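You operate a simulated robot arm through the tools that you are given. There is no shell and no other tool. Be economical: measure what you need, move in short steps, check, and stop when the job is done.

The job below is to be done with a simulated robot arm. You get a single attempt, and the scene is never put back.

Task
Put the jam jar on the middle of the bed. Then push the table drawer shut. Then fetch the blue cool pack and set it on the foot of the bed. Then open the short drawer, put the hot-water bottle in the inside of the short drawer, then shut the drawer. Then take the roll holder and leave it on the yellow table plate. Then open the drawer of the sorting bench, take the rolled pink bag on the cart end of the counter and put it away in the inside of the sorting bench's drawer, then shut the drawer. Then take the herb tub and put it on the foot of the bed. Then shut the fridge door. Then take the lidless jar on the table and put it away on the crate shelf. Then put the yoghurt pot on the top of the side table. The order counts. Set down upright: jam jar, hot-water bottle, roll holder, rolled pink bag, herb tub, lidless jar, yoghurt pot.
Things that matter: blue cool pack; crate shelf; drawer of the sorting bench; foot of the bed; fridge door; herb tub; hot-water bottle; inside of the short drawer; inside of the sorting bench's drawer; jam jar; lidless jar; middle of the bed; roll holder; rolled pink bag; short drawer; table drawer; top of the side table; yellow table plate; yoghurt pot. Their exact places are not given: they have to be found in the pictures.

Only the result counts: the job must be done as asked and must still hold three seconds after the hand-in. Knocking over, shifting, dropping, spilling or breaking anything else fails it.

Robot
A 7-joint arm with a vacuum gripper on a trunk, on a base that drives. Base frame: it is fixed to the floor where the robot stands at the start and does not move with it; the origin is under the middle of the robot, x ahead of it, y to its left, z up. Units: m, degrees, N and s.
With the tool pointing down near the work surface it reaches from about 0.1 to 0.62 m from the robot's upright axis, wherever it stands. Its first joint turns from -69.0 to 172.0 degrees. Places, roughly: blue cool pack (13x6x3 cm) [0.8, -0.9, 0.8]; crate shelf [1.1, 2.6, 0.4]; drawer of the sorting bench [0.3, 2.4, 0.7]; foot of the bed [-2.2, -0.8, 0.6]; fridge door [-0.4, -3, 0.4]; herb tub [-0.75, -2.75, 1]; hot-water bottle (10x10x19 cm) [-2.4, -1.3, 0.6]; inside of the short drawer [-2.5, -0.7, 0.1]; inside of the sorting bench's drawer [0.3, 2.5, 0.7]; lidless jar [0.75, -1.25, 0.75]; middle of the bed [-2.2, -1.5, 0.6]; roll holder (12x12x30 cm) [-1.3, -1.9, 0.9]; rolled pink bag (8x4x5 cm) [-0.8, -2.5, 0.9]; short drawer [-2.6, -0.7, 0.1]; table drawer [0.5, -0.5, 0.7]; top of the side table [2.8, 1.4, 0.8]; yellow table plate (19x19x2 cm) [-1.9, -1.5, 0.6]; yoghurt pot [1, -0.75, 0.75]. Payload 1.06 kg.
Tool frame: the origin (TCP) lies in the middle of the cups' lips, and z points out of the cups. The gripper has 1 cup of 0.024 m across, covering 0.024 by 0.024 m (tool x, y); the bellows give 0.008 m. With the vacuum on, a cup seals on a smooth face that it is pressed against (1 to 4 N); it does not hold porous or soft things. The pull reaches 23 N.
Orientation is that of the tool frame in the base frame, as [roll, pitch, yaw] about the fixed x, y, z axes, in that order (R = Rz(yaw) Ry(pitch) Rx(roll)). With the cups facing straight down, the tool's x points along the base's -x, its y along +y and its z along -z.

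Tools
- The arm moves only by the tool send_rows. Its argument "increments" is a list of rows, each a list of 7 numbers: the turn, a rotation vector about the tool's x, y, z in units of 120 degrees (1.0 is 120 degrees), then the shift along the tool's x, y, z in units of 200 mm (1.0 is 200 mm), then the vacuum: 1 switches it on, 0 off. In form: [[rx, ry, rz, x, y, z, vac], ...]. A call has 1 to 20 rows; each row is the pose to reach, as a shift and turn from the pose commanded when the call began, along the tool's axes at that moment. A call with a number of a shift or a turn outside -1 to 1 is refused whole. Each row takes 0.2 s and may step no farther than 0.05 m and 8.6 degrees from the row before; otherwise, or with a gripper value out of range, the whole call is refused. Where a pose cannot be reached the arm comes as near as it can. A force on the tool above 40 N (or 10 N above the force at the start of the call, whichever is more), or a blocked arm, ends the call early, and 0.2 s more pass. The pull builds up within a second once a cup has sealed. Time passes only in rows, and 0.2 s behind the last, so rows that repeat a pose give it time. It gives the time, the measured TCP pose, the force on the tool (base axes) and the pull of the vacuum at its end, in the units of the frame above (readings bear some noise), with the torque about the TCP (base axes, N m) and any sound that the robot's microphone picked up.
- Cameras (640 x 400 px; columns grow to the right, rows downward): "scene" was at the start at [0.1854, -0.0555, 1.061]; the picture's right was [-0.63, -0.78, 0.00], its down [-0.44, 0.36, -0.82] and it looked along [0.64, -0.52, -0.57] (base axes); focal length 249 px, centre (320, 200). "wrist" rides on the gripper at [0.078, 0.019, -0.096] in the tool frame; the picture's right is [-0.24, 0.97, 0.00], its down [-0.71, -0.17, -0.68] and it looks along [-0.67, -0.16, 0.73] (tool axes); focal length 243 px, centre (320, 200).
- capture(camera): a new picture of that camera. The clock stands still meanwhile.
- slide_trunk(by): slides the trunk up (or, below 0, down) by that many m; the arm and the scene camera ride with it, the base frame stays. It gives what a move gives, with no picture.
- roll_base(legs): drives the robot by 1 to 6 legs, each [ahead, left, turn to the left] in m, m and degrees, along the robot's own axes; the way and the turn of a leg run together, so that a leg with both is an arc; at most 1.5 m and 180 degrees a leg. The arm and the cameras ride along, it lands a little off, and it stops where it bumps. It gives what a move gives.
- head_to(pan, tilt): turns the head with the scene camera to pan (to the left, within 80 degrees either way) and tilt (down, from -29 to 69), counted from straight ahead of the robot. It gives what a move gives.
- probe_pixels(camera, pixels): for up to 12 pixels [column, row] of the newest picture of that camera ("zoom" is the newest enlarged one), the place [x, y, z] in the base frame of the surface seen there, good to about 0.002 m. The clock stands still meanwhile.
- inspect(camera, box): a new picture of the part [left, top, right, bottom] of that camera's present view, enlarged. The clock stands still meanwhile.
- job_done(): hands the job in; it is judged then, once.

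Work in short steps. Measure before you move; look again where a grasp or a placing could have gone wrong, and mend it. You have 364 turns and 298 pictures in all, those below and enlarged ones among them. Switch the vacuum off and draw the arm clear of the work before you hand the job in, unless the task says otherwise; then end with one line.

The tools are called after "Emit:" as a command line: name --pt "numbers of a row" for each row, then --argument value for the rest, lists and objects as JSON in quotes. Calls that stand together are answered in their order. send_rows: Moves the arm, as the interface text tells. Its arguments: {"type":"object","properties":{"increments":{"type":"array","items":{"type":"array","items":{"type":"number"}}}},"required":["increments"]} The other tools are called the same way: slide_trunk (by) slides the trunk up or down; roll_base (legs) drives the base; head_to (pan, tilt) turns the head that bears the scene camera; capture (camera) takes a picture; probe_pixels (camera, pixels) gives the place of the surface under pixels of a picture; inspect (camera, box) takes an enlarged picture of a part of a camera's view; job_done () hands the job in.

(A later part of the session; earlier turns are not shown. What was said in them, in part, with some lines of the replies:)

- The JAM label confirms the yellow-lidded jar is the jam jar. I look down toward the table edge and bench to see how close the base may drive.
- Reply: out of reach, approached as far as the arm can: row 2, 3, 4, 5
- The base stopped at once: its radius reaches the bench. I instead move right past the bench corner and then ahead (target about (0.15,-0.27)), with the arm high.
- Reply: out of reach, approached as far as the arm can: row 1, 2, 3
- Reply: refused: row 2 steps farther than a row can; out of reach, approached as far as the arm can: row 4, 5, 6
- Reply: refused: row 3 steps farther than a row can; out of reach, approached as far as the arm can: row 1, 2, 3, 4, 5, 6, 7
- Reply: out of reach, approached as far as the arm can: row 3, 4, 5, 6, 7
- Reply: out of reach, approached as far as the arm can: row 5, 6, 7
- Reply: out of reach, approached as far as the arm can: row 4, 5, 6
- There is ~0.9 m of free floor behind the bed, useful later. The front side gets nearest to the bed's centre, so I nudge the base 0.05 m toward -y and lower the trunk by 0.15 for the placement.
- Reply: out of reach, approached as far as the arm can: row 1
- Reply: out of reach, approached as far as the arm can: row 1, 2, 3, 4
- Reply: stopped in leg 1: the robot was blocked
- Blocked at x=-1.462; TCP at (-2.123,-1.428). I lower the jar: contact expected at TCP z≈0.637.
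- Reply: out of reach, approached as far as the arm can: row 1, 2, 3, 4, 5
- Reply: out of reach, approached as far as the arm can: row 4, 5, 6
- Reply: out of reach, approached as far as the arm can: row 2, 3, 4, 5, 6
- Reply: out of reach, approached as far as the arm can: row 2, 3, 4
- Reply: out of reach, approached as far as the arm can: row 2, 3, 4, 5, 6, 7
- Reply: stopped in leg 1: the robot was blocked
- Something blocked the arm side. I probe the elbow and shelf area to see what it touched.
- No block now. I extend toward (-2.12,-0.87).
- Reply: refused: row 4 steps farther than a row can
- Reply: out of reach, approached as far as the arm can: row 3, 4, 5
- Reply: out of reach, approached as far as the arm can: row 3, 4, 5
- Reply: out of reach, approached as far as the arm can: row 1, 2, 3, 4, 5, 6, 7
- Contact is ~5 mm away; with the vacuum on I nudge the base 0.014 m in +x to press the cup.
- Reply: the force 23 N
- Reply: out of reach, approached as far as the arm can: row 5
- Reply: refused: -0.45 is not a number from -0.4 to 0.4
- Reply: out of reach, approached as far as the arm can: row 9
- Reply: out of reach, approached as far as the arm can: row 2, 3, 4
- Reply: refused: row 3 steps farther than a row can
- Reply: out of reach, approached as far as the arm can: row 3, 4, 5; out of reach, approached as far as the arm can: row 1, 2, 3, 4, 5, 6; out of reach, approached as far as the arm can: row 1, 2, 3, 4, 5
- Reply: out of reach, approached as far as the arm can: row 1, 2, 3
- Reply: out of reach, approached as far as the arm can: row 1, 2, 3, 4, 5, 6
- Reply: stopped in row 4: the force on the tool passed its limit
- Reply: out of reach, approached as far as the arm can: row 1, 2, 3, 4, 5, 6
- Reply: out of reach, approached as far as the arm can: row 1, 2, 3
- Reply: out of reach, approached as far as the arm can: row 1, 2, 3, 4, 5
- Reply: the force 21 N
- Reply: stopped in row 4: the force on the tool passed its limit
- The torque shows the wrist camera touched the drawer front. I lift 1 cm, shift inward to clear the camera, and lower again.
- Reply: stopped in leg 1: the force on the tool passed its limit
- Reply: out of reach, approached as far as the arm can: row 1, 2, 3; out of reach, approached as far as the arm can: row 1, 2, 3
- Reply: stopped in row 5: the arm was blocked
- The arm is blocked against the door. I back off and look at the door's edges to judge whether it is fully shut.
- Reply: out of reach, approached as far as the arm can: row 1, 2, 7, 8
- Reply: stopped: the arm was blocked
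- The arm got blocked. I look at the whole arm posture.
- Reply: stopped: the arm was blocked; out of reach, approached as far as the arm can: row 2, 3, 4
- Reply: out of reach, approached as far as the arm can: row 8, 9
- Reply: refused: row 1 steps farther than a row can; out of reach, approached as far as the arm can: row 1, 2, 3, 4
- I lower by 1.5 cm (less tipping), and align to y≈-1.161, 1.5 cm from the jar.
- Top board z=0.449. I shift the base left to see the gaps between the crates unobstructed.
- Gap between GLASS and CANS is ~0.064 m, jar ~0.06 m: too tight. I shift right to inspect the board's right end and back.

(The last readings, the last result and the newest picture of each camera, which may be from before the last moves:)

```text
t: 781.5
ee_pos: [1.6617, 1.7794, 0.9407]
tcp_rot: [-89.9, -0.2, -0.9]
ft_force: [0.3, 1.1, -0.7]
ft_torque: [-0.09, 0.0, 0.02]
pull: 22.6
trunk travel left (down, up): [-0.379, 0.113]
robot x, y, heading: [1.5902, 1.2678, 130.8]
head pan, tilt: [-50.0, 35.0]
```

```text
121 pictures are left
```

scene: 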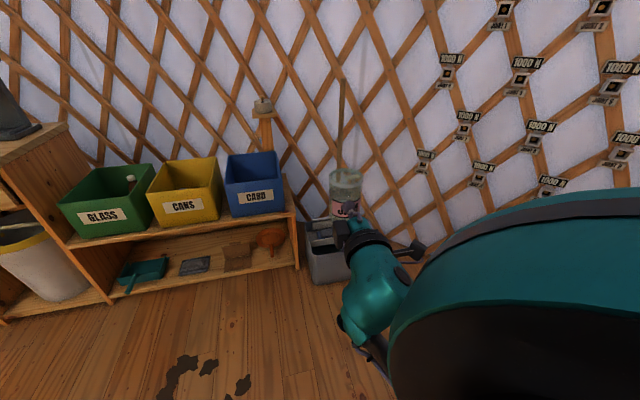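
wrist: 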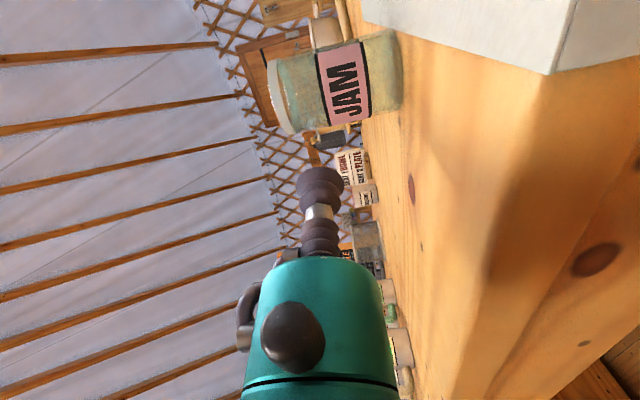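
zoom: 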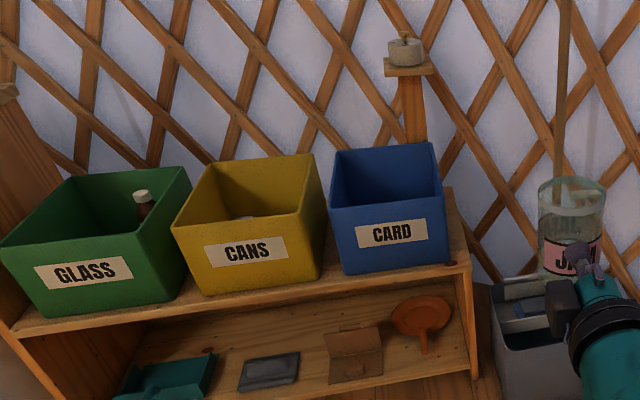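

Emit:
inspect --camera "scene" --box '[215, 140, 315, 225]'

Emit:
probe_pixels --camera "zoom" --pixels '[[460, 300], [490, 310], [410, 290], [440, 200], [470, 250], [455, 180], [430, 150], [390, 290], [385, 100], [510, 320], [60, 290], [40, 200]]'

```text
4.71 times, centred on (265, 182) of scene
```

zoom: 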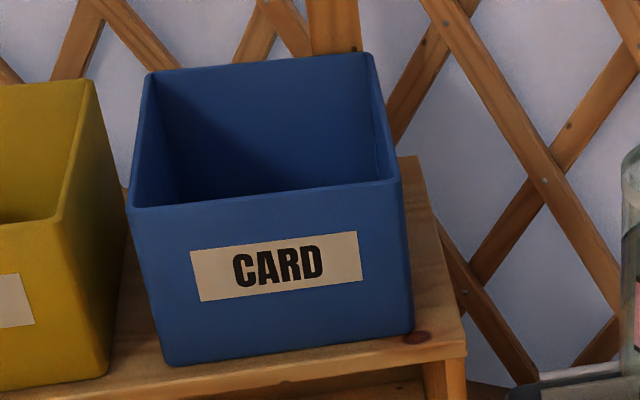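

```text
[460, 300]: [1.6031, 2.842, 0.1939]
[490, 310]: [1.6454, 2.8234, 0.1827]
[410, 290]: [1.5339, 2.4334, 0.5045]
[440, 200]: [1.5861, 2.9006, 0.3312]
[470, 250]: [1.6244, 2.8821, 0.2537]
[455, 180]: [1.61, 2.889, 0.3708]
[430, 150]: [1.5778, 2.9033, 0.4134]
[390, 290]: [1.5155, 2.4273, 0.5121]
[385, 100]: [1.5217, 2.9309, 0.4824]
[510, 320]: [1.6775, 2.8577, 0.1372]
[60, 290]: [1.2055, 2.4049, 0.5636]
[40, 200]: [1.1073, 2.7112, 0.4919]
```

Emit:
probe_pixels --camera "zoom" --pixels '[[440, 320], [458, 335], [425, 220], [420, 180], [440, 260], [415, 165], [418, 335], [412, 318], [450, 310], [395, 190]]'

```text
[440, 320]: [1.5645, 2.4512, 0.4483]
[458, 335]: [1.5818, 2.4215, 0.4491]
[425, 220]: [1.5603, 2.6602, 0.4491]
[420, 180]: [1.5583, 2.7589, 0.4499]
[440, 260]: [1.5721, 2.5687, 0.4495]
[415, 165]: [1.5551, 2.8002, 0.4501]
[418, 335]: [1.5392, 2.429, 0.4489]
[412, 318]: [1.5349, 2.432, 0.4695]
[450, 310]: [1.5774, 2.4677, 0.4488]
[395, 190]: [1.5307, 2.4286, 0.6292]
```

The right strip is ~5 cm, the GLASS–CANS gap ~6.4 cm. I measure the held jar's diameter precisely.

Emit:
inspect --camera "scene" --box '[320, 160, 380, 230]'

Emit:
probe_pixels --camera "zoom" --pixels '[[90, 250], [70, 250], [100, 250], [180, 250], [240, 250], [255, 250], [80, 120], [60, 110], [170, 130], [270, 110], [250, 130], [150, 180]]'

```text
5.71 times, centred on (350, 195) of scene
```

zoom: 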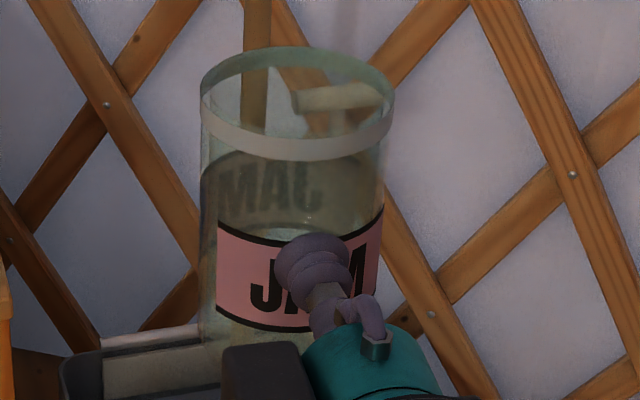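

```text
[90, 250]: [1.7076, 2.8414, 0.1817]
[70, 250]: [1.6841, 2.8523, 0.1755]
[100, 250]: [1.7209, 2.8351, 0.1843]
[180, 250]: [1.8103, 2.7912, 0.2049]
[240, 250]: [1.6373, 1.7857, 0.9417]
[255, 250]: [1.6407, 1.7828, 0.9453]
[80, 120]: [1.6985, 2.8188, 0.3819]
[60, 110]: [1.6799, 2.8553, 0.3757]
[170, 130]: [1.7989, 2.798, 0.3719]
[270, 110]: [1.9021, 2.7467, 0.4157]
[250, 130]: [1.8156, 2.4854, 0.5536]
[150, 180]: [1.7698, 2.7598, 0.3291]
```

Jar diameter is ~0.064, so the gap is out. The free strip at the board's right end (x 1.536–1.587) can hold the jar with its centre well supported. I lower the trunk away from the shelf first.

Emit:
slide_trunk --by -0.2

Emit:
capture --camera "scene"

```text
t: 783.6
ee_pos: [1.6598, 1.7772, 0.7408]
tcp_rot: [-89.9, -0.1, -0.9]
ft_force: [-0.6, 0.3, -2.3]
ft_torque: [-0.04, -0.01, -0.02]
pull: 22.9
trunk travel left (down, up): [-0.179, 0.313]
robot x, y, heading: [1.5918, 1.2685, 130.9]
head pan, tilt: [-50.0, 35.0]
```

```text
118 pictures are left
```

scene: 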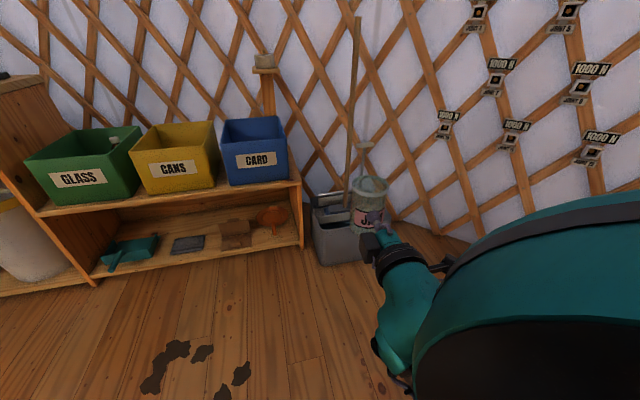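

Emit:
probe_pixels --camera "scene" --pixels '[[330, 240], [318, 215], [345, 215], [315, 200], [350, 195], [352, 150], [340, 225], [303, 190], [300, 240]]'

Emit:
slide_trunk --by -0.17

```text
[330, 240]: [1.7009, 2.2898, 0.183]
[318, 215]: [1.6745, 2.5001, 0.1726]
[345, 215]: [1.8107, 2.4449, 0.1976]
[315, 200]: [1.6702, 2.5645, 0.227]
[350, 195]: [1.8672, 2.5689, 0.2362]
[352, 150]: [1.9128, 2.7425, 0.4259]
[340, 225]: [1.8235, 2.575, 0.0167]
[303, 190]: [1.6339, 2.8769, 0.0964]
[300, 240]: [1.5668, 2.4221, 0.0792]
```

```text
t: 785.6
ee_pos: [1.6471, 1.7955, 0.547]
tcp_rot: [-94.5, -4.3, -0.7]
ft_force: [0.4, -0.1, -2.0]
ft_torque: [-0.06, 0.04, -0.02]
pull: 22.4
trunk travel left (down, up): [-0.009, 0.483]
robot x, y, heading: [1.5893, 1.2712, 130.7]
head pan, tilt: [-50.0, 35.0]
```

The last part tilted the tool 4.5°. I level it and lower slightly.

Emit:
send_rows --pt "0.0375 0 0.036 0 0.05 0 1" --pt "0.0375 0 0.036 0 0.1 0 1" --pt "0.0375 0 0.036 0 0.1 0 1"

Emit:
head_to --pan -40 --tilt 40

Emit:
capture --camera "scene"

```text
t: 786.4
ee_pos: [1.6481, 1.7932, 0.528]
tcp_rot: [-90.2, -0.2, -0.7]
ft_force: [0.7, 0.4, -1.5]
ft_torque: [-0.03, 0.0, -0.02]
pull: 23.1
trunk travel left (down, up): [-0.009, 0.483]
robot x, y, heading: [1.5889, 1.2715, 130.7]
head pan, tilt: [-50.0, 35.0]
```

```text
t: 787.1
ee_pos: [1.6483, 1.7934, 0.527]
tcp_rot: [-90.0, -0.1, -0.8]
ft_force: [0.2, 0.6, -1.5]
ft_torque: [-0.04, -0.01, -0.04]
pull: 23.3
trunk travel left (down, up): [-0.009, 0.483]
robot x, y, heading: [1.5888, 1.2733, 130.7]
head pan, tilt: [-40.0, 40.0]
```

```text
117 pictures are left
```

scene: 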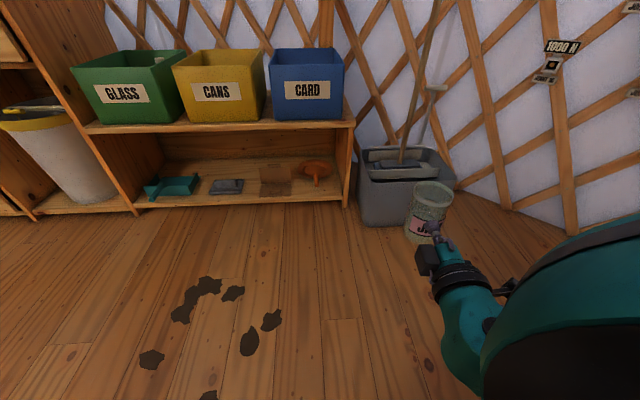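

Leveled at z 0.527 (jar bottom ~0.475). I drive toward the strip, stopping ~13 cm short.

Emit:
roll_base --legs '[[0.447, -0.278, 0]]'

Emit:
inspect --camera "scene" --box '[230, 20, 470, 200]'

```text
t: 790.1
ee_pos: [1.5713, 2.3052, 0.5269]
tcp_rot: [-90.2, -0.1, -0.9]
ft_force: [0.0, 0.2, -1.8]
ft_torque: [-0.06, 0.0, -0.03]
pull: 22.9
trunk travel left (down, up): [-0.009, 0.483]
robot x, y, heading: [1.5068, 1.7812, 130.3]
head pan, tilt: [-40.0, 40.0]
```

```text
2.22 times, centred on (350, 110) of scene
```

zoom: 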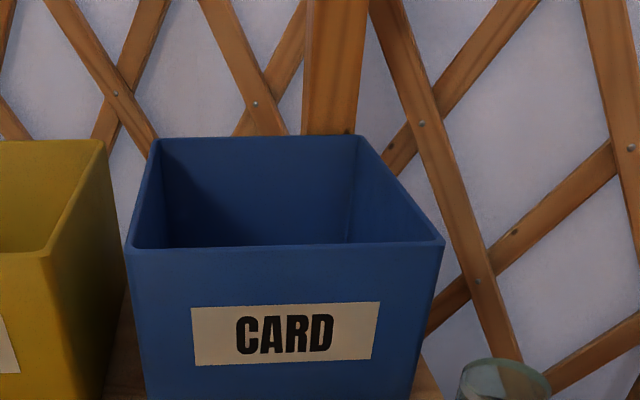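

Emit:
inspect --camera "scene" --box '[360, 130, 500, 240]'

Emit:
probe_pixels --camera "zoom" --pixels '[[130, 200], [160, 250], [110, 230], [190, 260], [100, 330], [230, 330], [200, 300], [120, 290], [95, 260], [210, 270]]'

```text
3.64 times, centred on (430, 185) of scene
```

zoom: 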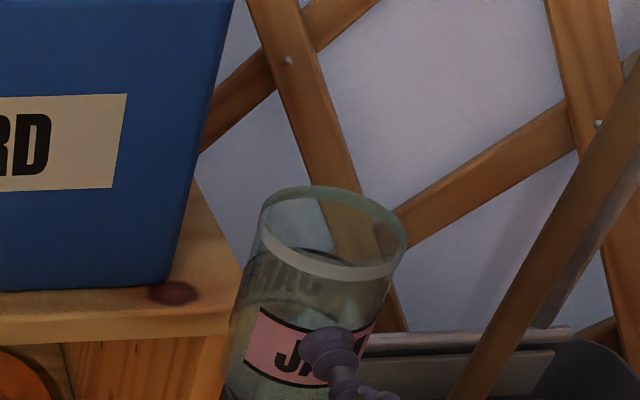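

```text
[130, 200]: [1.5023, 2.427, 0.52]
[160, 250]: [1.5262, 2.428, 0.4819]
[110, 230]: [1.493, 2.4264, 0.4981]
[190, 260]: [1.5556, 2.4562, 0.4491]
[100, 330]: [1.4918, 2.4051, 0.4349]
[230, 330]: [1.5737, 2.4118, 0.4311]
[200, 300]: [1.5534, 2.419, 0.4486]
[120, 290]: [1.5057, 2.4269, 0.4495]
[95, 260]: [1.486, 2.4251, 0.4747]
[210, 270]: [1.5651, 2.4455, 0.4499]
```

Crate's right base edge is x≈1.538; jar centre line at 1.571. I drive 0.11 m forward.

Emit:
roll_base --legs '[[0.083, -0.0725, 0]]'

Emit:
inspect --camera "scene" --box '[360, 90, 500, 200]'

```text
t: 791.3
ee_pos: [1.5717, 2.4144, 0.527]
tcp_rot: [-90.2, 0.0, -1.0]
ft_force: [-1.1, -0.1, -1.8]
ft_torque: [-0.04, 0.0, 0.03]
pull: 23.2
trunk travel left (down, up): [-0.009, 0.483]
robot x, y, heading: [1.508, 1.8894, 130.6]
head pan, tilt: [-40.0, 40.0]
```

```text
3.64 times, centred on (430, 145) of scene
```

zoom: 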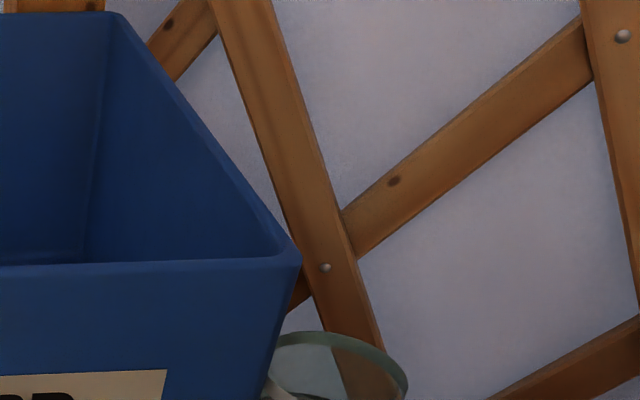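

Good alignment. I go 2.5 cm deeper and look.

Emit:
roll_base --legs '[[0.019, -0.0165, 0]]'

Emit:
inspect --camera "scene" --box '[370, 140, 490, 230]'

Emit:
capture --camera "wrist"

```text
t: 792.1
ee_pos: [1.5732, 2.4388, 0.5281]
tcp_rot: [-90.2, 0.1, -1.0]
ft_force: [0.3, -0.2, -1.9]
ft_torque: [-0.03, 0.03, -0.03]
pull: 23.5
trunk travel left (down, up): [-0.009, 0.483]
robot x, y, heading: [1.5122, 1.9204, 130.3]
head pan, tilt: [-40.0, 40.0]
```

```text
4.44 times, centred on (430, 185) of scene
```

zoom: 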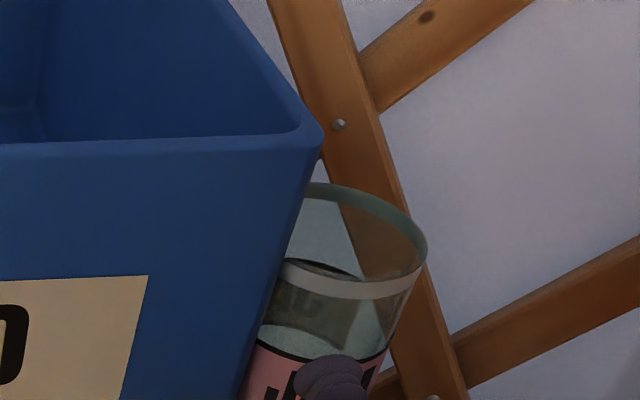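

```text
112 pictures are left
```

wrist: 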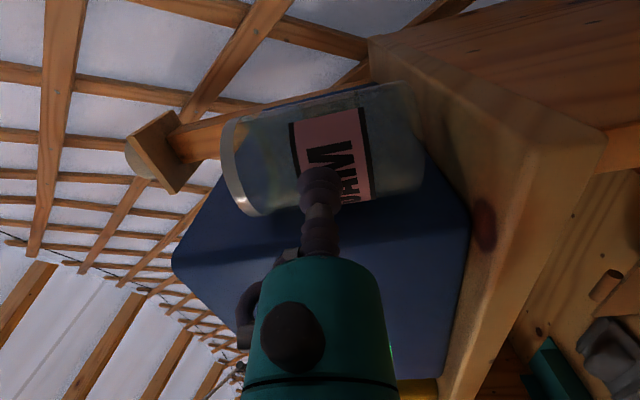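

The jar is over the board's end strip, next to the blue crate. I lower slowly to contact (TCP ≈0.501).

Emit:
send_rows --pt "0 0 0 0 0.05 0 1" --pt "0 0 0 0 0.09 0 1" --pt "0 0 0 0 0.115 0 1" --pt "0 0 0 0 0.13 0 1" --pt "0 0 0 0 0.135 0 1" --pt "0 0 0 0 0.135 0 1"

Emit:
capture --camera "wrist"

```text
t: 793.5
ee_pos: [1.5715, 2.4396, 0.5024]
tcp_rot: [-90.1, 0.0, -1.1]
ft_force: [-1.1, -0.3, 6.9]
ft_torque: [0.01, 0.12, 0.02]
pull: 23.0
trunk travel left (down, up): [-0.009, 0.483]
robot x, y, heading: [1.5126, 1.9173, 130.6]
head pan, tilt: [-40.0, 40.0]
```

```text
111 pictures are left
```

wrist: 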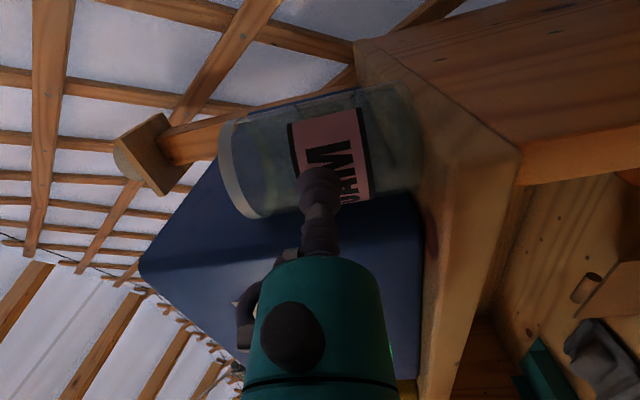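

Contact. I relieve the pressing slightly, release the vacuum, and wait before retreating.

Emit:
send_rows --pt "0 0 0 0 -0.008 0 1" --pt "0 0 0 0 -0.008 0 0" --pt "0 0 0 0 -0.008 0 0" --pt "0 0 0 0 -0.008 0 0" --pt "0 0 0 0 -0.008 0 0" --pt "0 0 0 0 -0.008 0 0"

Emit:
send_rows --pt "0 0 0 0 -0.008 -0.02 0" --pt "0 0 0 0 -0.008 -0.05 0" --pt "0 0 0 0 -0.008 -0.1 0" --pt "0 0 0 0 -0.008 -0.15 0"

Emit:
capture --camera "wrist"

```text
t: 794.9
ee_pos: [1.5728, 2.4403, 0.5019]
tcp_rot: [-90.1, -0.1, -1.0]
ft_force: [-1.1, 0.6, 0.3]
ft_torque: [0.0, -0.02, -0.03]
pull: 0.1
trunk travel left (down, up): [-0.009, 0.483]
robot x, y, heading: [1.5106, 1.9144, 130.5]
head pan, tilt: [-40.0, 40.0]
```

```text
t: 795.9
ee_pos: [1.5708, 2.4065, 0.5039]
tcp_rot: [-90.1, -0.2, -1.0]
ft_force: [0.5, -0.3, -0.2]
ft_torque: [-0.01, 0.02, -0.02]
pull: 0.0
trunk travel left (down, up): [-0.009, 0.483]
robot x, y, heading: [1.5093, 1.9179, 130.7]
head pan, tilt: [-40.0, 40.0]
```

```text
110 pictures are left
```

wrist: 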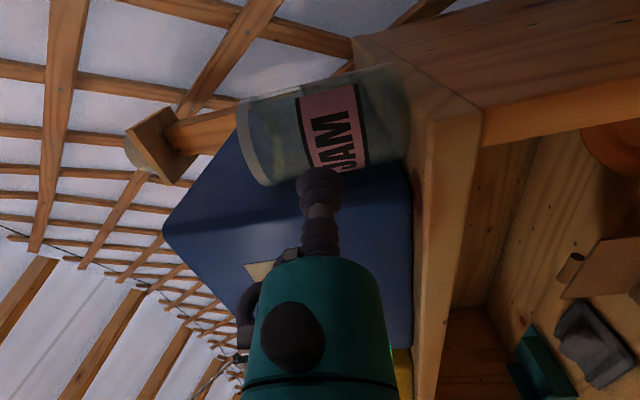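

The jar stands on the board. I back the base off and check.

Emit:
roll_base --legs '[[-0.27, 0.23, 0]]'

Emit:
slide_trunk --by 0.3

Emit:
capture --camera "scene"

```text
t: 798.2
ee_pos: [1.5691, 2.0574, 0.5042]
tcp_rot: [-90.3, -0.1, -1.1]
ft_force: [-0.7, 0.6, -0.1]
ft_torque: [-0.01, 0.02, -0.01]
pull: 0.1
trunk travel left (down, up): [-0.009, 0.483]
robot x, y, heading: [1.5026, 1.5674, 130.0]
head pan, tilt: [-40.0, 40.0]
```

```text
t: 801.2
ee_pos: [1.5685, 2.0579, 0.8025]
tcp_rot: [-90.1, -0.1, -1.1]
ft_force: [0.2, -0.1, -0.2]
ft_torque: [0.01, -0.04, 0.01]
pull: 0.0
trunk travel left (down, up): [-0.309, 0.183]
robot x, y, heading: [1.5047, 1.5667, 130.3]
head pan, tilt: [-40.0, 40.0]
```

```text
109 pictures are left
```

scene: 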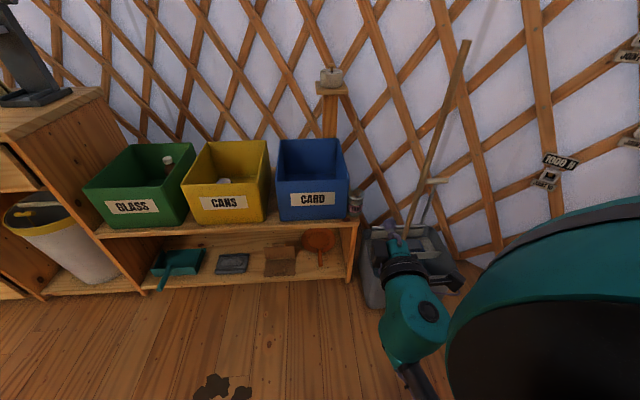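

Emit:
inspect --camera "scene" --box '[270, 150, 400, 250]'

Emit:
probe_pixels --camera "zoom" --pixels '[[420, 220], [385, 200], [435, 250], [420, 260], [380, 250], [430, 290], [300, 150]]'

```text
4.00 times, centred on (335, 200) of scene
```

zoom: 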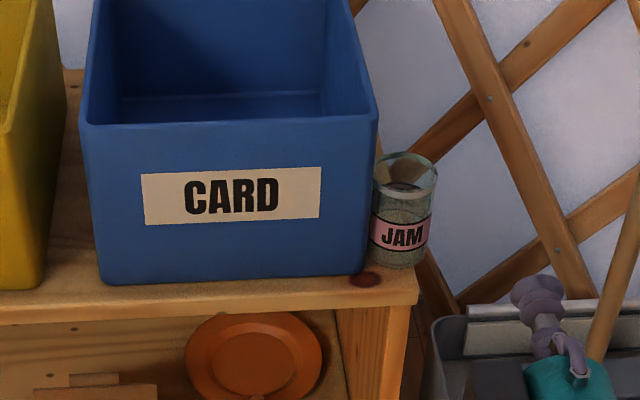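

```text
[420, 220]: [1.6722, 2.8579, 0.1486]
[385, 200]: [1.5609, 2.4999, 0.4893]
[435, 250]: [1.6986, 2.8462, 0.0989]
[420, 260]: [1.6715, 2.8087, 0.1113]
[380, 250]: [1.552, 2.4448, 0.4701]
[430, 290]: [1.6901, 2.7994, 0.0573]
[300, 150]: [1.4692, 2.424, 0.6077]
```

The jar stands upright beside the CARD crate. Last: the yoghurt pot. I back up a bit, turn the tool down again and look around for the route along the table's far side.

Emit:
roll_base --legs '[[-0.15, 0.13, 0]]'

Emit:
slide_trunk --by 0.15

Emit:
send_rows --pt "-0.069 0 0 0 0 0 0" --pt "-0.138 0 0 0 0 0 0" --pt "-0.207 0 0 0 0 0 0" --pt "-0.276 0 0 0 0 0 0" --pt "-0.345 0 0 0 0 0 0" --pt "-0.414 0 0 0 0 0 0" --pt "-0.483 0 0 0 0 0 0" --pt "-0.552 0 0 0 0 0 0" --pt "-0.621 0 0 0 0 0 0" --pt "-0.69 0 0 0 0 0 0" --pt "-0.75 0 0 0 0 0 0" --pt "-0.75 0 0 0 0 0 0"

Emit:
roll_base --legs '[[0, 0, -140]]'

Emit:
head_to --pan -30 --tilt 20

Emit:
capture --camera "scene"

```text
t: 802.8
ee_pos: [1.5699, 1.8551, 0.8032]
tcp_rot: [-90.0, -0.1, -1.2]
ft_force: [0.4, 0.7, 0.4]
ft_torque: [0.0, -0.03, -0.05]
pull: 0.0
trunk travel left (down, up): [-0.309, 0.183]
robot x, y, heading: [1.5039, 1.3649, 130.1]
head pan, tilt: [-40.0, 40.0]
```

```text
t: 804.5
ee_pos: [1.5711, 1.869, 0.9757]
tcp_rot: [-85.9, -3.8, 0.5]
ft_force: [-0.1, 0.0, -0.4]
ft_torque: [0.02, 0.0, 0.01]
pull: 0.1
trunk travel left (down, up): [-0.459, 0.033]
robot x, y, heading: [1.5048, 1.3704, 130.4]
head pan, tilt: [-40.0, 40.0]
```

```text
t: 807.1
ee_pos: [1.5692, 1.8548, 0.9537]
tcp_rot: [179.9, -0.1, -1.3]
ft_force: [-0.1, -0.3, 0.9]
ft_torque: [-0.03, -0.02, -0.05]
pull: 0.1
trunk travel left (down, up): [-0.459, 0.033]
robot x, y, heading: [1.5048, 1.363, 130.2]
head pan, tilt: [-40.0, 40.0]
```

```text
t: 813.4
ee_pos: [1.7615, 0.9403, 0.9542]
tcp_rot: [179.8, -0.2, -142.7]
ft_force: [0.0, 0.1, 0.1]
ft_torque: [0.02, 0.02, -0.04]
pull: 0.0
trunk travel left (down, up): [-0.459, 0.033]
robot x, y, heading: [1.5079, 1.3643, -11.1]
head pan, tilt: [-40.0, 40.0]
```

```text
t: 814.2
ee_pos: [1.762, 0.9408, 0.9536]
tcp_rot: [180.0, -0.1, -142.6]
ft_force: [0.4, 0.2, 0.2]
ft_torque: [0.01, 0.02, 0.0]
pull: 0.1
trunk travel left (down, up): [-0.459, 0.033]
robot x, y, heading: [1.5057, 1.366, -11.2]
head pan, tilt: [-30.0, 20.0]
```

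```text
107 pictures are left
```

scene: 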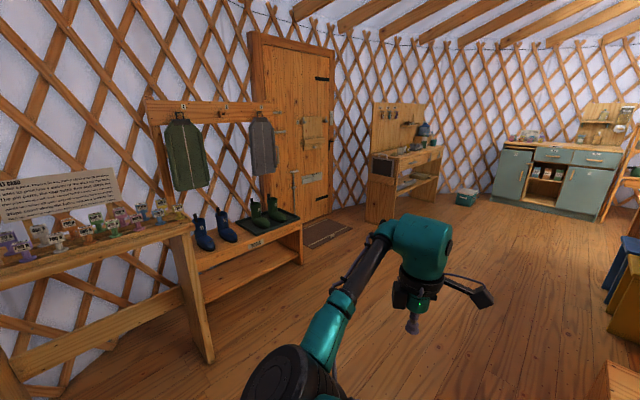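

Emit:
inspect --camera "scene" --box '[0, 160, 220, 300]'

Emit:
head_to --pan -75 --tilt 25

Emit:
capture --camera "scene"

Emit:
probe_pixels --camera "scene" --pixels '[[200, 250], [300, 200], [350, 180], [400, 200], [300, 260], [250, 230], [350, 260], [150, 300], [450, 200], [380, 160]]'

```text
2.86 times, centred on (110, 230) of scene
```

zoom: 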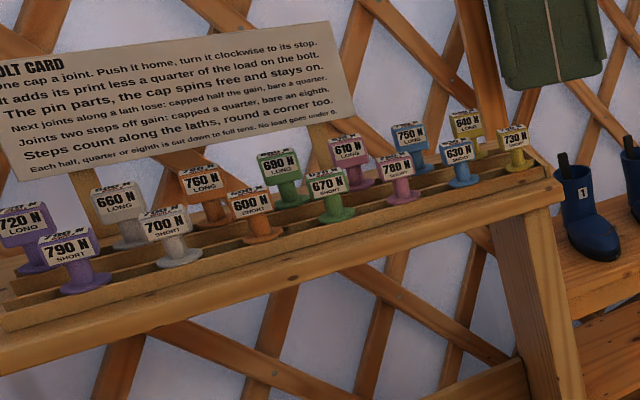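

```text
t: 815.3
ee_pos: [1.7621, 0.9412, 0.9539]
tcp_rot: [180.0, -0.1, -142.7]
ft_force: [-0.6, 0.2, 0.1]
ft_torque: [-0.01, -0.02, -0.01]
pull: 0.0
trunk travel left (down, up): [-0.459, 0.033]
robot x, y, heading: [1.506, 1.3644, -11.5]
head pan, tilt: [-75.0, 25.0]
```

```text
105 pictures are left
```

scene: 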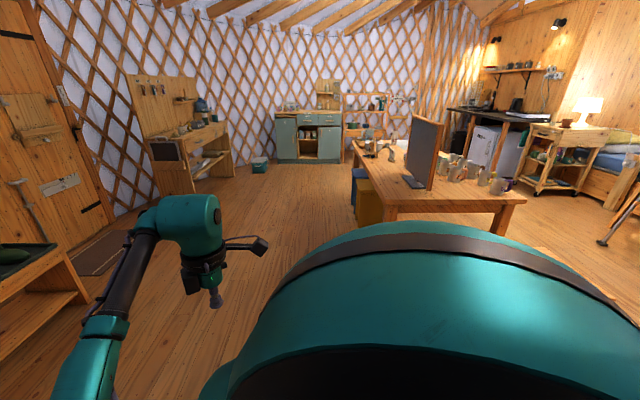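

```text
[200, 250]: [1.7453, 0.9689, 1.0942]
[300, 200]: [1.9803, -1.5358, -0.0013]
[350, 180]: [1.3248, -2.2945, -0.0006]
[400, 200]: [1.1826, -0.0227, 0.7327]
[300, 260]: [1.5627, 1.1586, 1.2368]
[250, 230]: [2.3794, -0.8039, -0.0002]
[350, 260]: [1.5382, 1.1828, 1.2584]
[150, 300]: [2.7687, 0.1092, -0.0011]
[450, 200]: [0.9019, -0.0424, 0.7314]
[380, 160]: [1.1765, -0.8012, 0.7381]
```

The far side is partly blocked by stools, so I go around to the table's front: turn, drive west, south along x≈-0.06 to y≈-0.8.

Emit:
roll_base --legs '[[0, 0, 55], [-1.112, 0.936, 0], [-0.712, -0.564, 0], [-0.806, -0.834, 0]]'

Emit:
head_to --pan -40 --tilt 35

Emit:
capture --camera "scene"

```text
t: 834.8
ee_pos: [0.4503, -0.8272, 0.9525]
tcp_rot: [179.9, -0.1, -87.3]
ft_force: [0.3, 0.3, -0.2]
ft_torque: [-0.02, -0.01, 0.0]
pull: 0.0
trunk travel left (down, up): [-0.459, 0.033]
robot x, y, heading: [-0.046, -0.7929, 44.3]
head pan, tilt: [-75.0, 25.0]
```

```text
t: 835.8
ee_pos: [0.4493, -0.8261, 0.9541]
tcp_rot: [180.0, -0.1, -87.3]
ft_force: [-0.7, -0.8, -0.5]
ft_torque: [-0.01, -0.02, 0.01]
pull: 0.0
trunk travel left (down, up): [-0.459, 0.033]
robot x, y, heading: [-0.0449, -0.7979, 44.2]
head pan, tilt: [-40.0, 35.0]
```

```text
104 pictures are left
```

scene: 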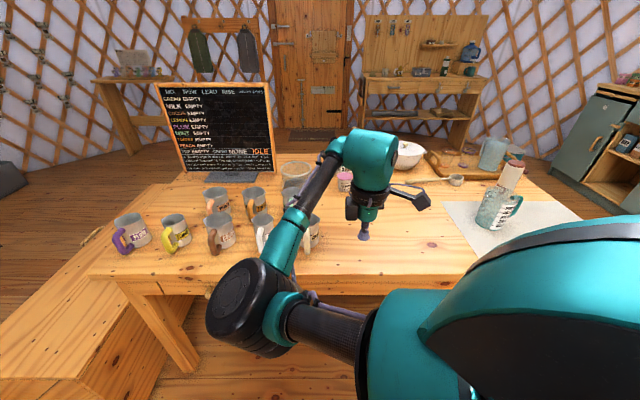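

Emit:
probe_pixels --camera "scene" --pixels '[[245, 300], [270, 330], [300, 240], [345, 178], [345, 186], [310, 230]]'

Emit:
inspect --camera "scene" --box '[320, 150, 400, 210]'

```text
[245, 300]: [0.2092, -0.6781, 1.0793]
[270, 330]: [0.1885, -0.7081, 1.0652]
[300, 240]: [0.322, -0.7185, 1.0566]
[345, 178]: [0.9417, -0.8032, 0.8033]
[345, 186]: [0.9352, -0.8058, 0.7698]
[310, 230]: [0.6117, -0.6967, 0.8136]
```

```text
6.67 times, centred on (360, 180) of scene
```

zoom: 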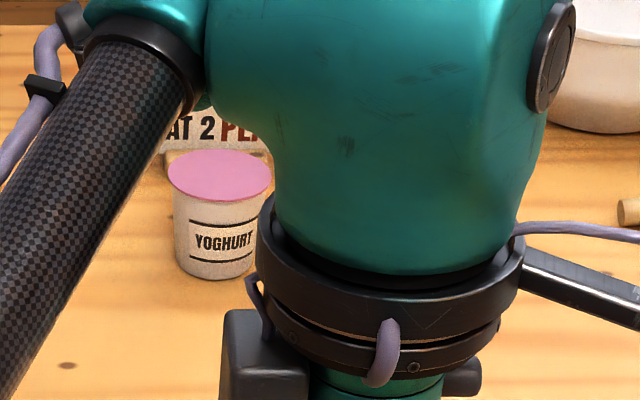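

Emit:
probe_pixels --camera "zoom" --pixels '[[220, 175], [172, 175], [268, 178], [220, 153], [220, 200]]'

Emit:
roll_base --legs '[[0.229, -0.223, 0]]'

```text
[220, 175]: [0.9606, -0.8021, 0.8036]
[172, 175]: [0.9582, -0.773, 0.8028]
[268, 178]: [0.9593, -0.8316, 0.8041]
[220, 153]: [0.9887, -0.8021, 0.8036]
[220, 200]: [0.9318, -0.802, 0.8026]
```

```text
t: 837.9
ee_pos: [0.773, -0.8306, 0.955]
tcp_rot: [179.8, -0.1, -87.1]
ft_force: [0.3, -0.5, 1.7]
ft_torque: [-0.03, 0.02, 0.04]
pull: 0.2
trunk travel left (down, up): [-0.459, 0.033]
robot x, y, heading: [0.2792, -0.8052, 44.4]
head pan, tilt: [-40.0, 35.0]
```

Pot lid centre ≈ (0.960,-0.802,0.8035); 0.68 m away. I creep 0.05 m closer, then extend the arm.

Emit:
roll_base --legs '[[0.036, -0.035, 0]]'

Emit:
send_rows --pt "0 0 0 0 -0.18 0.05 0" --pt "0 0 0 0 -0.36 0.1 0" --pt "0 0 0 -0.05 -0.54 0.2 0" --pt "0 0 0 -0.1 -0.68 0.3 0" --pt "0 0 0 -0.1 -0.68 0.3 0"

```text
t: 838.9
ee_pos: [0.8233, -0.8306, 0.9528]
tcp_rot: [179.8, -0.2, -87.1]
ft_force: [-0.1, -0.7, 0.6]
ft_torque: [0.0, 0.04, -0.01]
pull: 0.0
trunk travel left (down, up): [-0.459, 0.033]
robot x, y, heading: [0.3278, -0.8016, 44.5]
head pan, tilt: [-40.0, 35.0]
```

```text
t: 840.1
ee_pos: [0.9573, -0.8038, 0.8919]
tcp_rot: [179.9, -0.1, -87.1]
ft_force: [0.8, 0.2, -1.1]
ft_torque: [-0.03, 0.02, -0.01]
pull: 0.0
trunk travel left (down, up): [-0.459, 0.033]
robot x, y, heading: [0.3239, -0.7984, 44.6]
head pan, tilt: [-40.0, 35.0]
```

Right above the lid. I descend with vacuum on.

Emit:
send_rows --pt "0 0 0 -0.01 -0.015 0.15 0" --pt "0 0 0 -0.01 -0.015 0.3 0" --pt "0 0 0 -0.01 -0.015 0.4 1" --pt "0 0 0 -0.01 -0.015 0.44 1" --pt "0 0 0 -0.01 -0.015 0.455 1" --pt "0 0 0 -0.01 -0.015 0.46 1" --pt "0 0 0 -0.01 -0.015 0.46 1" --pt "0 0 0 -0.01 -0.015 0.46 1"

```text
t: 841.9
ee_pos: [0.9593, -0.8025, 0.8032]
tcp_rot: [180.0, -0.1, -87.1]
ft_force: [0.4, -4.1, 15.4]
ft_torque: [-0.01, 0.0, -0.03]
pull: 22.6
trunk travel left (down, up): [-0.459, 0.033]
robot x, y, heading: [0.3269, -0.7997, 44.5]
head pan, tilt: [-40.0, 35.0]
```

Sealed. I lift 0.16 m and retract.

Emit:
send_rows --pt "0 0 0 0 0 -0.08 1" --pt "0 0 0 0 0 -0.25 1" --pt "0 0 0 0 0 -0.45 1" --pt "0 0 0 0 0 -0.65 1" --pt "0 0 0 0 0.15 -0.8 1" --pt "0 0 0 0 0.3 -0.8 1" --pt "0 0 0 0 0.5 -0.8 1" --pt "0 0 0 0 0.65 -0.8 1" --pt "0 0 0 0 0.65 -0.8 1"

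Emit:
capture --camera "scene"

```text
t: 843.9
ee_pos: [0.829, -0.8083, 0.9607]
tcp_rot: [179.9, -0.2, -86.9]
ft_force: [0.3, -0.2, -2.1]
ft_torque: [0.02, 0.0, -0.01]
pull: 22.2
trunk travel left (down, up): [-0.459, 0.033]
robot x, y, heading: [0.3269, -0.8031, 44.5]
head pan, tilt: [-40.0, 35.0]
```

```text
102 pictures are left
```

scene: 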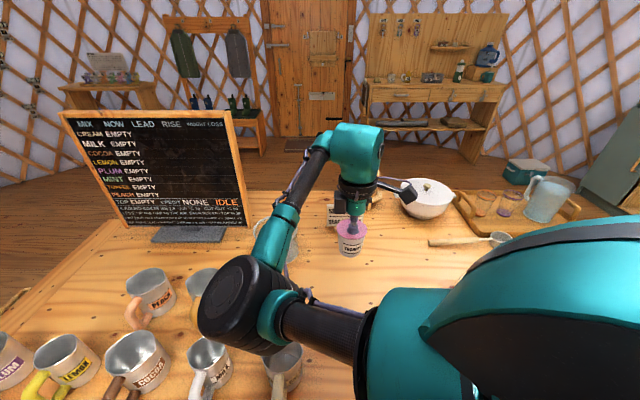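

Pot held. I reverse the route: back out, north past the bench, then east toward the side table.

Emit:
roll_base --legs '[[-0.285, 0.28, 0], [0.813, 0.827, 0], [0.702, 0.572, 0], [1.104, -0.945, 0]]'

Emit:
head_to --pan -45 --tilt 25

Emit:
capture --camera "scene"

```text
t: 863.0
ee_pos: [1.9623, 1.3082, 0.9608]
tcp_rot: [179.8, -0.1, -87.5]
ft_force: [1.0, -0.3, -1.1]
ft_torque: [0.0, 0.02, 0.01]
pull: 23.0
trunk travel left (down, up): [-0.459, 0.033]
robot x, y, heading: [1.462, 1.3145, 44.1]
head pan, tilt: [-40.0, 35.0]
```

```text
t: 863.7
ee_pos: [1.9612, 1.3092, 0.9616]
tcp_rot: [179.9, -0.1, -87.4]
ft_force: [0.5, -0.3, -0.9]
ft_torque: [0.02, 0.01, -0.01]
pull: 22.5
trunk travel left (down, up): [-0.459, 0.033]
robot x, y, heading: [1.4559, 1.3153, 43.9]
head pan, tilt: [-45.0, 25.0]
```

```text
101 pictures are left
```

scene: 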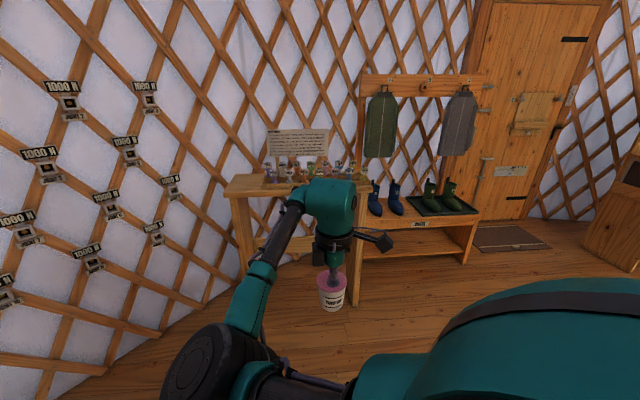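

Emit:
inspect --camera "scene" --box '[210, 120, 390, 220]'

Emit:
probe_pixels --camera "zoom" --pixels '[[80, 230], [120, 240], [60, 250], [150, 205], [190, 235], [250, 245], [530, 225], [100, 215], [130, 265], [220, 215]]'

```text
3.56 times, centred on (300, 170) of scene
```

zoom: 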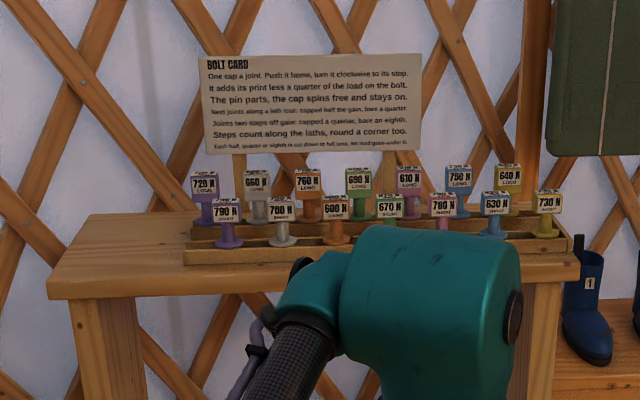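

```text
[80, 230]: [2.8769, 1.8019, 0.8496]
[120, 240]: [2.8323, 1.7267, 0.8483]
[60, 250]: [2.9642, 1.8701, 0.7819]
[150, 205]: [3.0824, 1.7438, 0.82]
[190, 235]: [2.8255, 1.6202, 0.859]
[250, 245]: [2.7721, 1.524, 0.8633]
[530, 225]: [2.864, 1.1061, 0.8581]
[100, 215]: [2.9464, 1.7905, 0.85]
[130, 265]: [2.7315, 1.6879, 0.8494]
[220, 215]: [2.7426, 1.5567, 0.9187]
```

Side table top z=0.85; the left end (y 1.65–1.85) is free. I raise the pot 5 cm and approach to about 0.25 m short.

Emit:
send_rows --pt "0 0 0 0 0 -0.15 1" --pt "0 0 0 0 0 -0.3 1" --pt "0 0 0 0 0 -0.3 1"

Emit:
roll_base --legs '[[0.713, -0.1157, 0]]'

Emit:
head_to --pan -35 --tilt 30

Emit:
capture --camera "scene"

Emit:
capture --camera "wrist"

```text
t: 864.5
ee_pos: [1.9621, 1.3102, 1.0199]
tcp_rot: [179.8, -0.2, -87.4]
ft_force: [-1.5, 0.2, -1.8]
ft_torque: [0.0, 0.02, 0.01]
pull: 22.9
trunk travel left (down, up): [-0.459, 0.033]
robot x, y, heading: [1.4583, 1.3193, 43.9]
head pan, tilt: [-45.0, 25.0]
```

```text
t: 868.5
ee_pos: [2.5608, 1.7253, 1.0208]
tcp_rot: [179.8, -0.1, -87.6]
ft_force: [-0.5, 0.2, -1.4]
ft_torque: [-0.02, 0.01, 0.02]
pull: 23.1
trunk travel left (down, up): [-0.459, 0.033]
robot x, y, heading: [2.0569, 1.7361, 44.1]
head pan, tilt: [-45.0, 25.0]
```

```text
t: 869.2
ee_pos: [2.5592, 1.7256, 1.0201]
tcp_rot: [179.9, -0.1, -87.6]
ft_force: [0.3, 0.2, -1.3]
ft_torque: [-0.04, 0.02, 0.01]
pull: 22.9
trunk travel left (down, up): [-0.459, 0.033]
robot x, y, heading: [2.0561, 1.7325, 44.0]
head pan, tilt: [-35.0, 30.0]
```

```text
99 pictures are left
```

scene: 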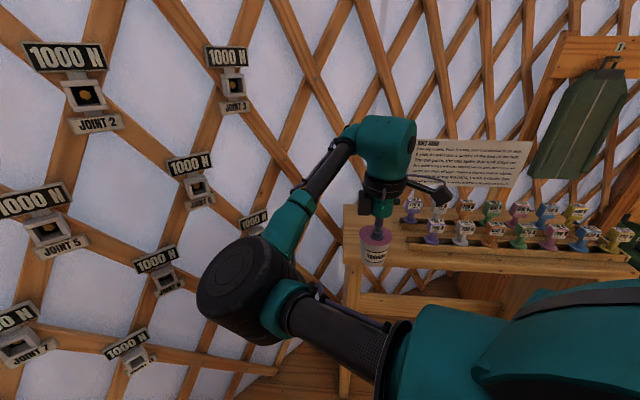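

```text
98 pictures are left
```

wrist: 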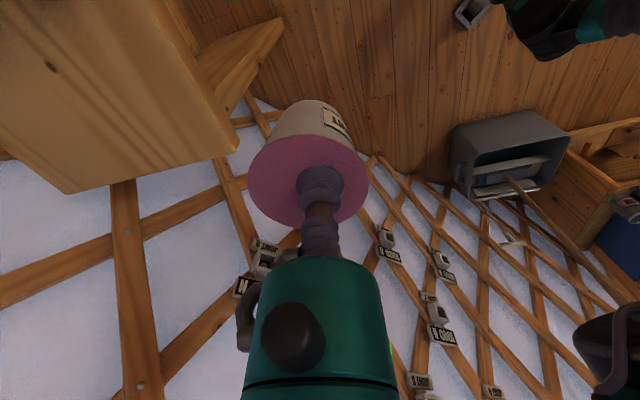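

Emit:
probe_pixels --camera "scene" --pixels '[[240, 285], [215, 290], [150, 290], [270, 345], [350, 220], [400, 245], [350, 260], [420, 260], [395, 225], [200, 170], [345, 210]]'

```text
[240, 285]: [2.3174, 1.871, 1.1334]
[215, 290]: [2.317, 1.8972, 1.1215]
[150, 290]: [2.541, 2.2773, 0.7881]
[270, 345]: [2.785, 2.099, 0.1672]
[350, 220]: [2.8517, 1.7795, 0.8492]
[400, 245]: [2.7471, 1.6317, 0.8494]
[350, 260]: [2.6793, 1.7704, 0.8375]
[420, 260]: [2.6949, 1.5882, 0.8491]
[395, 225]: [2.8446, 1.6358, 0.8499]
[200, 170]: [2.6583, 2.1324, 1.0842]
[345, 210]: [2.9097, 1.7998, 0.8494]
```

I drive the last 0.22 m so the pot hovers at (2.78,1.72).

Emit:
roll_base --legs '[[0.1555, -0.157, 0]]'

Emit:
capture --camera "scene"

Emit:
capture --camera "wrist"

```text
t: 870.9
ee_pos: [2.7798, 1.7196, 1.0197]
tcp_rot: [179.8, -0.1, -87.6]
ft_force: [0.2, -0.6, -2.7]
ft_torque: [0.03, 0.02, 0.0]
pull: 22.5
trunk travel left (down, up): [-0.459, 0.033]
robot x, y, heading: [2.2747, 1.729, 43.7]
head pan, tilt: [-35.0, 30.0]
```

```text
97 pictures are left
```

scene: 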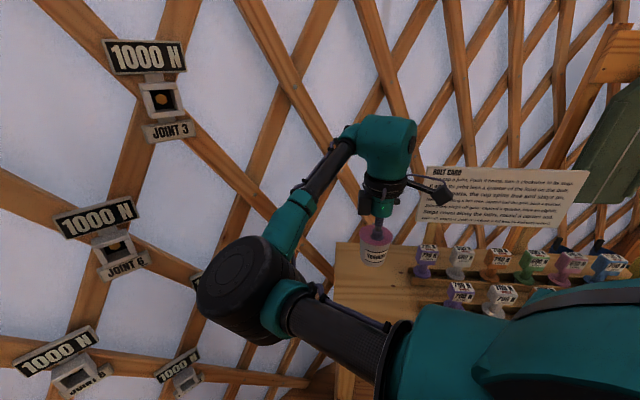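

```text
96 pictures are left
```

wrist: 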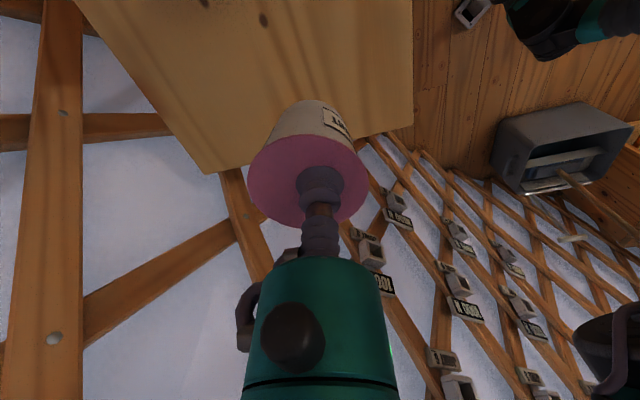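

Emit:
probe_pixels --camera "wrist" --pixels '[[400, 120], [230, 160], [405, 60], [300, 60], [200, 120], [380, 128], [250, 160], [180, 60]]'

```text
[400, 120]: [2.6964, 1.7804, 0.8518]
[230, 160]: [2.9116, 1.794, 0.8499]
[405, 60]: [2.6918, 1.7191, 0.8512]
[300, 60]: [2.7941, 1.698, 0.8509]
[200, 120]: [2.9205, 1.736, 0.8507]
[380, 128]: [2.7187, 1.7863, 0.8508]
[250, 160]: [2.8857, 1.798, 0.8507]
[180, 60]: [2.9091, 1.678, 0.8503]
```

The pot will be fully on the top (end edge y≈1.80). I lower it to contact (TCP ≈0.914).

Emit:
send_rows --pt "0 0 0 0 0 0.2 1" --pt "0 0 0 0 0 0.38 1" --pt "0 0 0 0 0 0.48 1" --pt "0 0 0 0 0 0.51 1" --pt "0 0 0 0 0 0.53 1" --pt "0 0 0 0 0 0.54 1" --pt "0 0 0 0 0 0.54 1"

```text
t: 872.5
ee_pos: [2.7787, 1.7199, 0.9128]
tcp_rot: [-179.9, -0.1, -87.6]
ft_force: [2.3, -1.1, 13.6]
ft_torque: [-0.02, 0.0, -0.03]
pull: 22.6
trunk travel left (down, up): [-0.459, 0.033]
robot x, y, heading: [2.2741, 1.7269, 43.7]
head pan, tilt: [-35.0, 30.0]
```

Contact. I release and rise straight up.

Emit:
send_rows --pt "0 0 0 0 0 -0.02 0" --pt "0 0 0 0 0 -0.02 0" --pt "0 0 0 0 0 -0.02 0" --pt "0 0 0 0 0 -0.02 0" --pt "0 0 0 0 0 -0.06 0" --pt "0 0 0 0 0 -0.2 0" --pt "0 0 0 0 0 -0.4 0" --pt "0 0 0 0 0 -0.5 0" --pt "0 0 0 0 0 -0.5 0"

Emit:
roll_base --legs '[[-0.25, 0.22, 0]]'

Emit:
capture --camera "scene"

```text
t: 874.5
ee_pos: [2.7773, 1.7195, 1.0125]
tcp_rot: [179.8, -0.1, -87.6]
ft_force: [0.5, 0.3, 0.0]
ft_torque: [0.02, -0.01, 0.02]
pull: 0.1
trunk travel left (down, up): [-0.459, 0.033]
robot x, y, heading: [2.2777, 1.7275, 43.9]
head pan, tilt: [-35.0, 30.0]
```

```text
t: 876.7
ee_pos: [2.4435, 1.7055, 1.0132]
tcp_rot: [179.9, -0.1, -87.4]
ft_force: [0.2, -0.1, -0.4]
ft_torque: [0.02, 0.0, -0.01]
pull: 0.1
trunk travel left (down, up): [-0.459, 0.033]
robot x, y, heading: [1.9399, 1.7158, 44.1]
head pan, tilt: [-35.0, 30.0]
```

```text
95 pictures are left
```

scene: 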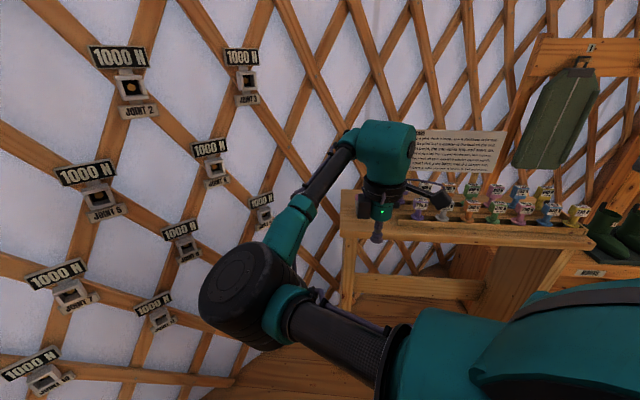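

The gripper hides the pot; I shift the base to verify, and check the jar on the crate shelf again.

Emit:
roll_base --legs '[[-0.1, -0.25, 0]]'

Emit:
capture --camera "scene"

Emit:
head_to --pan 72 --tilt 35

Emit:
capture --camera "scene"

```text
t: 878.6
ee_pos: [2.5451, 1.4613, 1.0124]
tcp_rot: [179.7, -0.1, -87.4]
ft_force: [0.2, -0.4, 0.3]
ft_torque: [0.02, 0.02, 0.02]
pull: 0.0
trunk travel left (down, up): [-0.459, 0.033]
robot x, y, heading: [2.0435, 1.4686, 44.3]
head pan, tilt: [-35.0, 30.0]
```

```text
94 pictures are left
```

scene: 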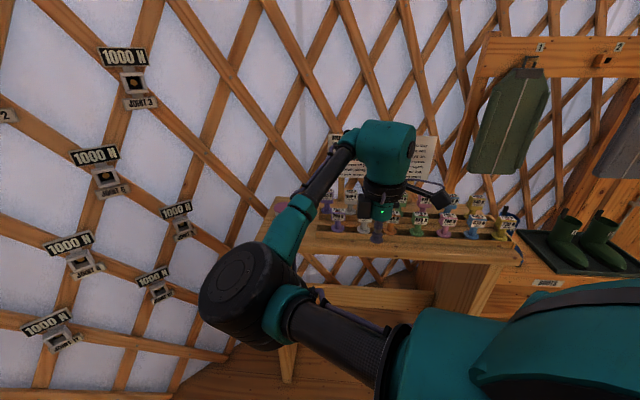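

```text
t: 880.4
ee_pos: [2.546, 1.4618, 1.0133]
tcp_rot: [179.8, -0.1, -87.3]
ft_force: [-0.3, 0.0, -0.7]
ft_torque: [-0.03, -0.01, 0.01]
pull: 0.0
trunk travel left (down, up): [-0.459, 0.033]
robot x, y, heading: [2.0415, 1.4678, 44.4]
head pan, tilt: [72.0, 35.0]
```

```text
93 pictures are left
```

scene: 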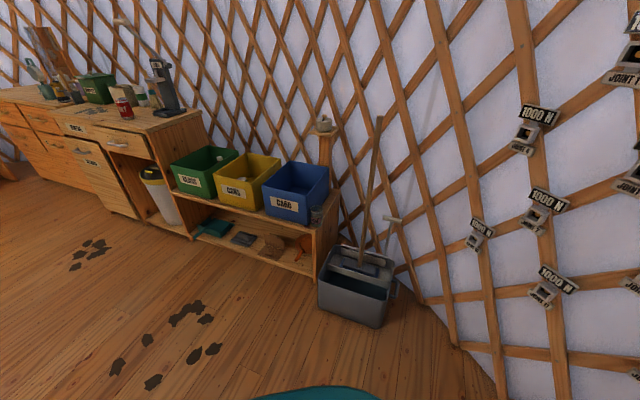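

Emit:
inspect --camera "scene" --box '[270, 150, 370, 250]'

Emit:
roll_base --legs '[[0, 0, -60]]'

Emit:
head_to --pan 30 --tilt 30

Emit:
capture --camera "scene"

```text
4.00 times, centred on (320, 200) of scene
```

zoom: 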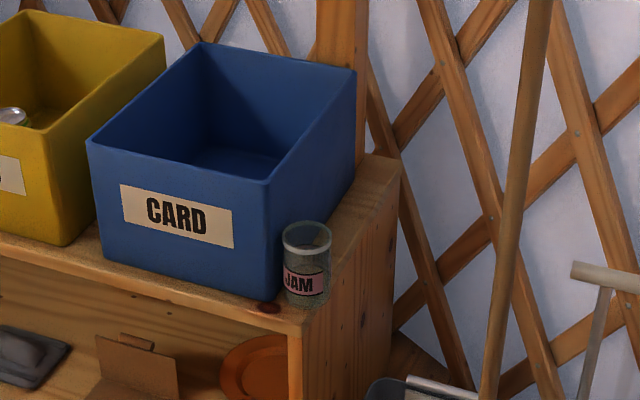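

```text
t: 883.5
ee_pos: [2.2873, 1.0297, 1.0132]
tcp_rot: [179.9, -0.1, -147.3]
ft_force: [0.6, 0.6, -0.1]
ft_torque: [-0.04, 0.02, 0.01]
pull: 0.1
trunk travel left (down, up): [-0.459, 0.033]
robot x, y, heading: [2.0429, 1.4665, -16.0]
head pan, tilt: [72.0, 35.0]
```

```text
t: 884.6
ee_pos: [2.2885, 1.0299, 1.0132]
tcp_rot: [179.9, 0.0, -147.5]
ft_force: [0.4, -0.4, -0.6]
ft_torque: [-0.01, -0.01, 0.03]
pull: 0.0
trunk travel left (down, up): [-0.459, 0.033]
robot x, y, heading: [2.0481, 1.4691, -15.8]
head pan, tilt: [30.0, 30.0]
```

```text
91 pictures are left
```

scene: 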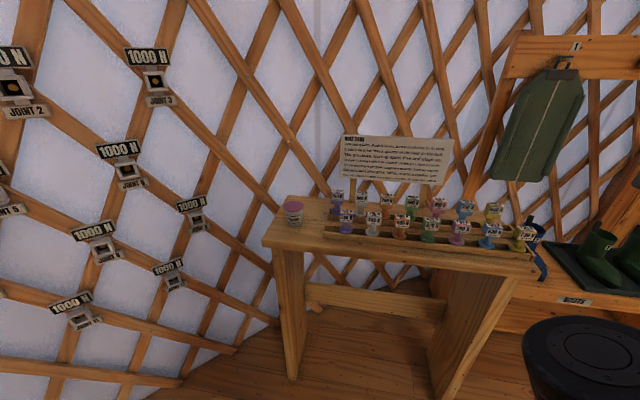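

All items are placed: the pot stands on the side table and the jar on the crate shelf. The vacuum is off and the arm is clear, so I hand the job in.

Emit:
job_done

```text
The job is handed in.
```

I did all ten steps in the order asked and handed the job in; the lidless jar is the least certain placing: it stands upright at the right end of the crate shelf, beside the CARD crate, with its edge about 1 cm over the end of the board.
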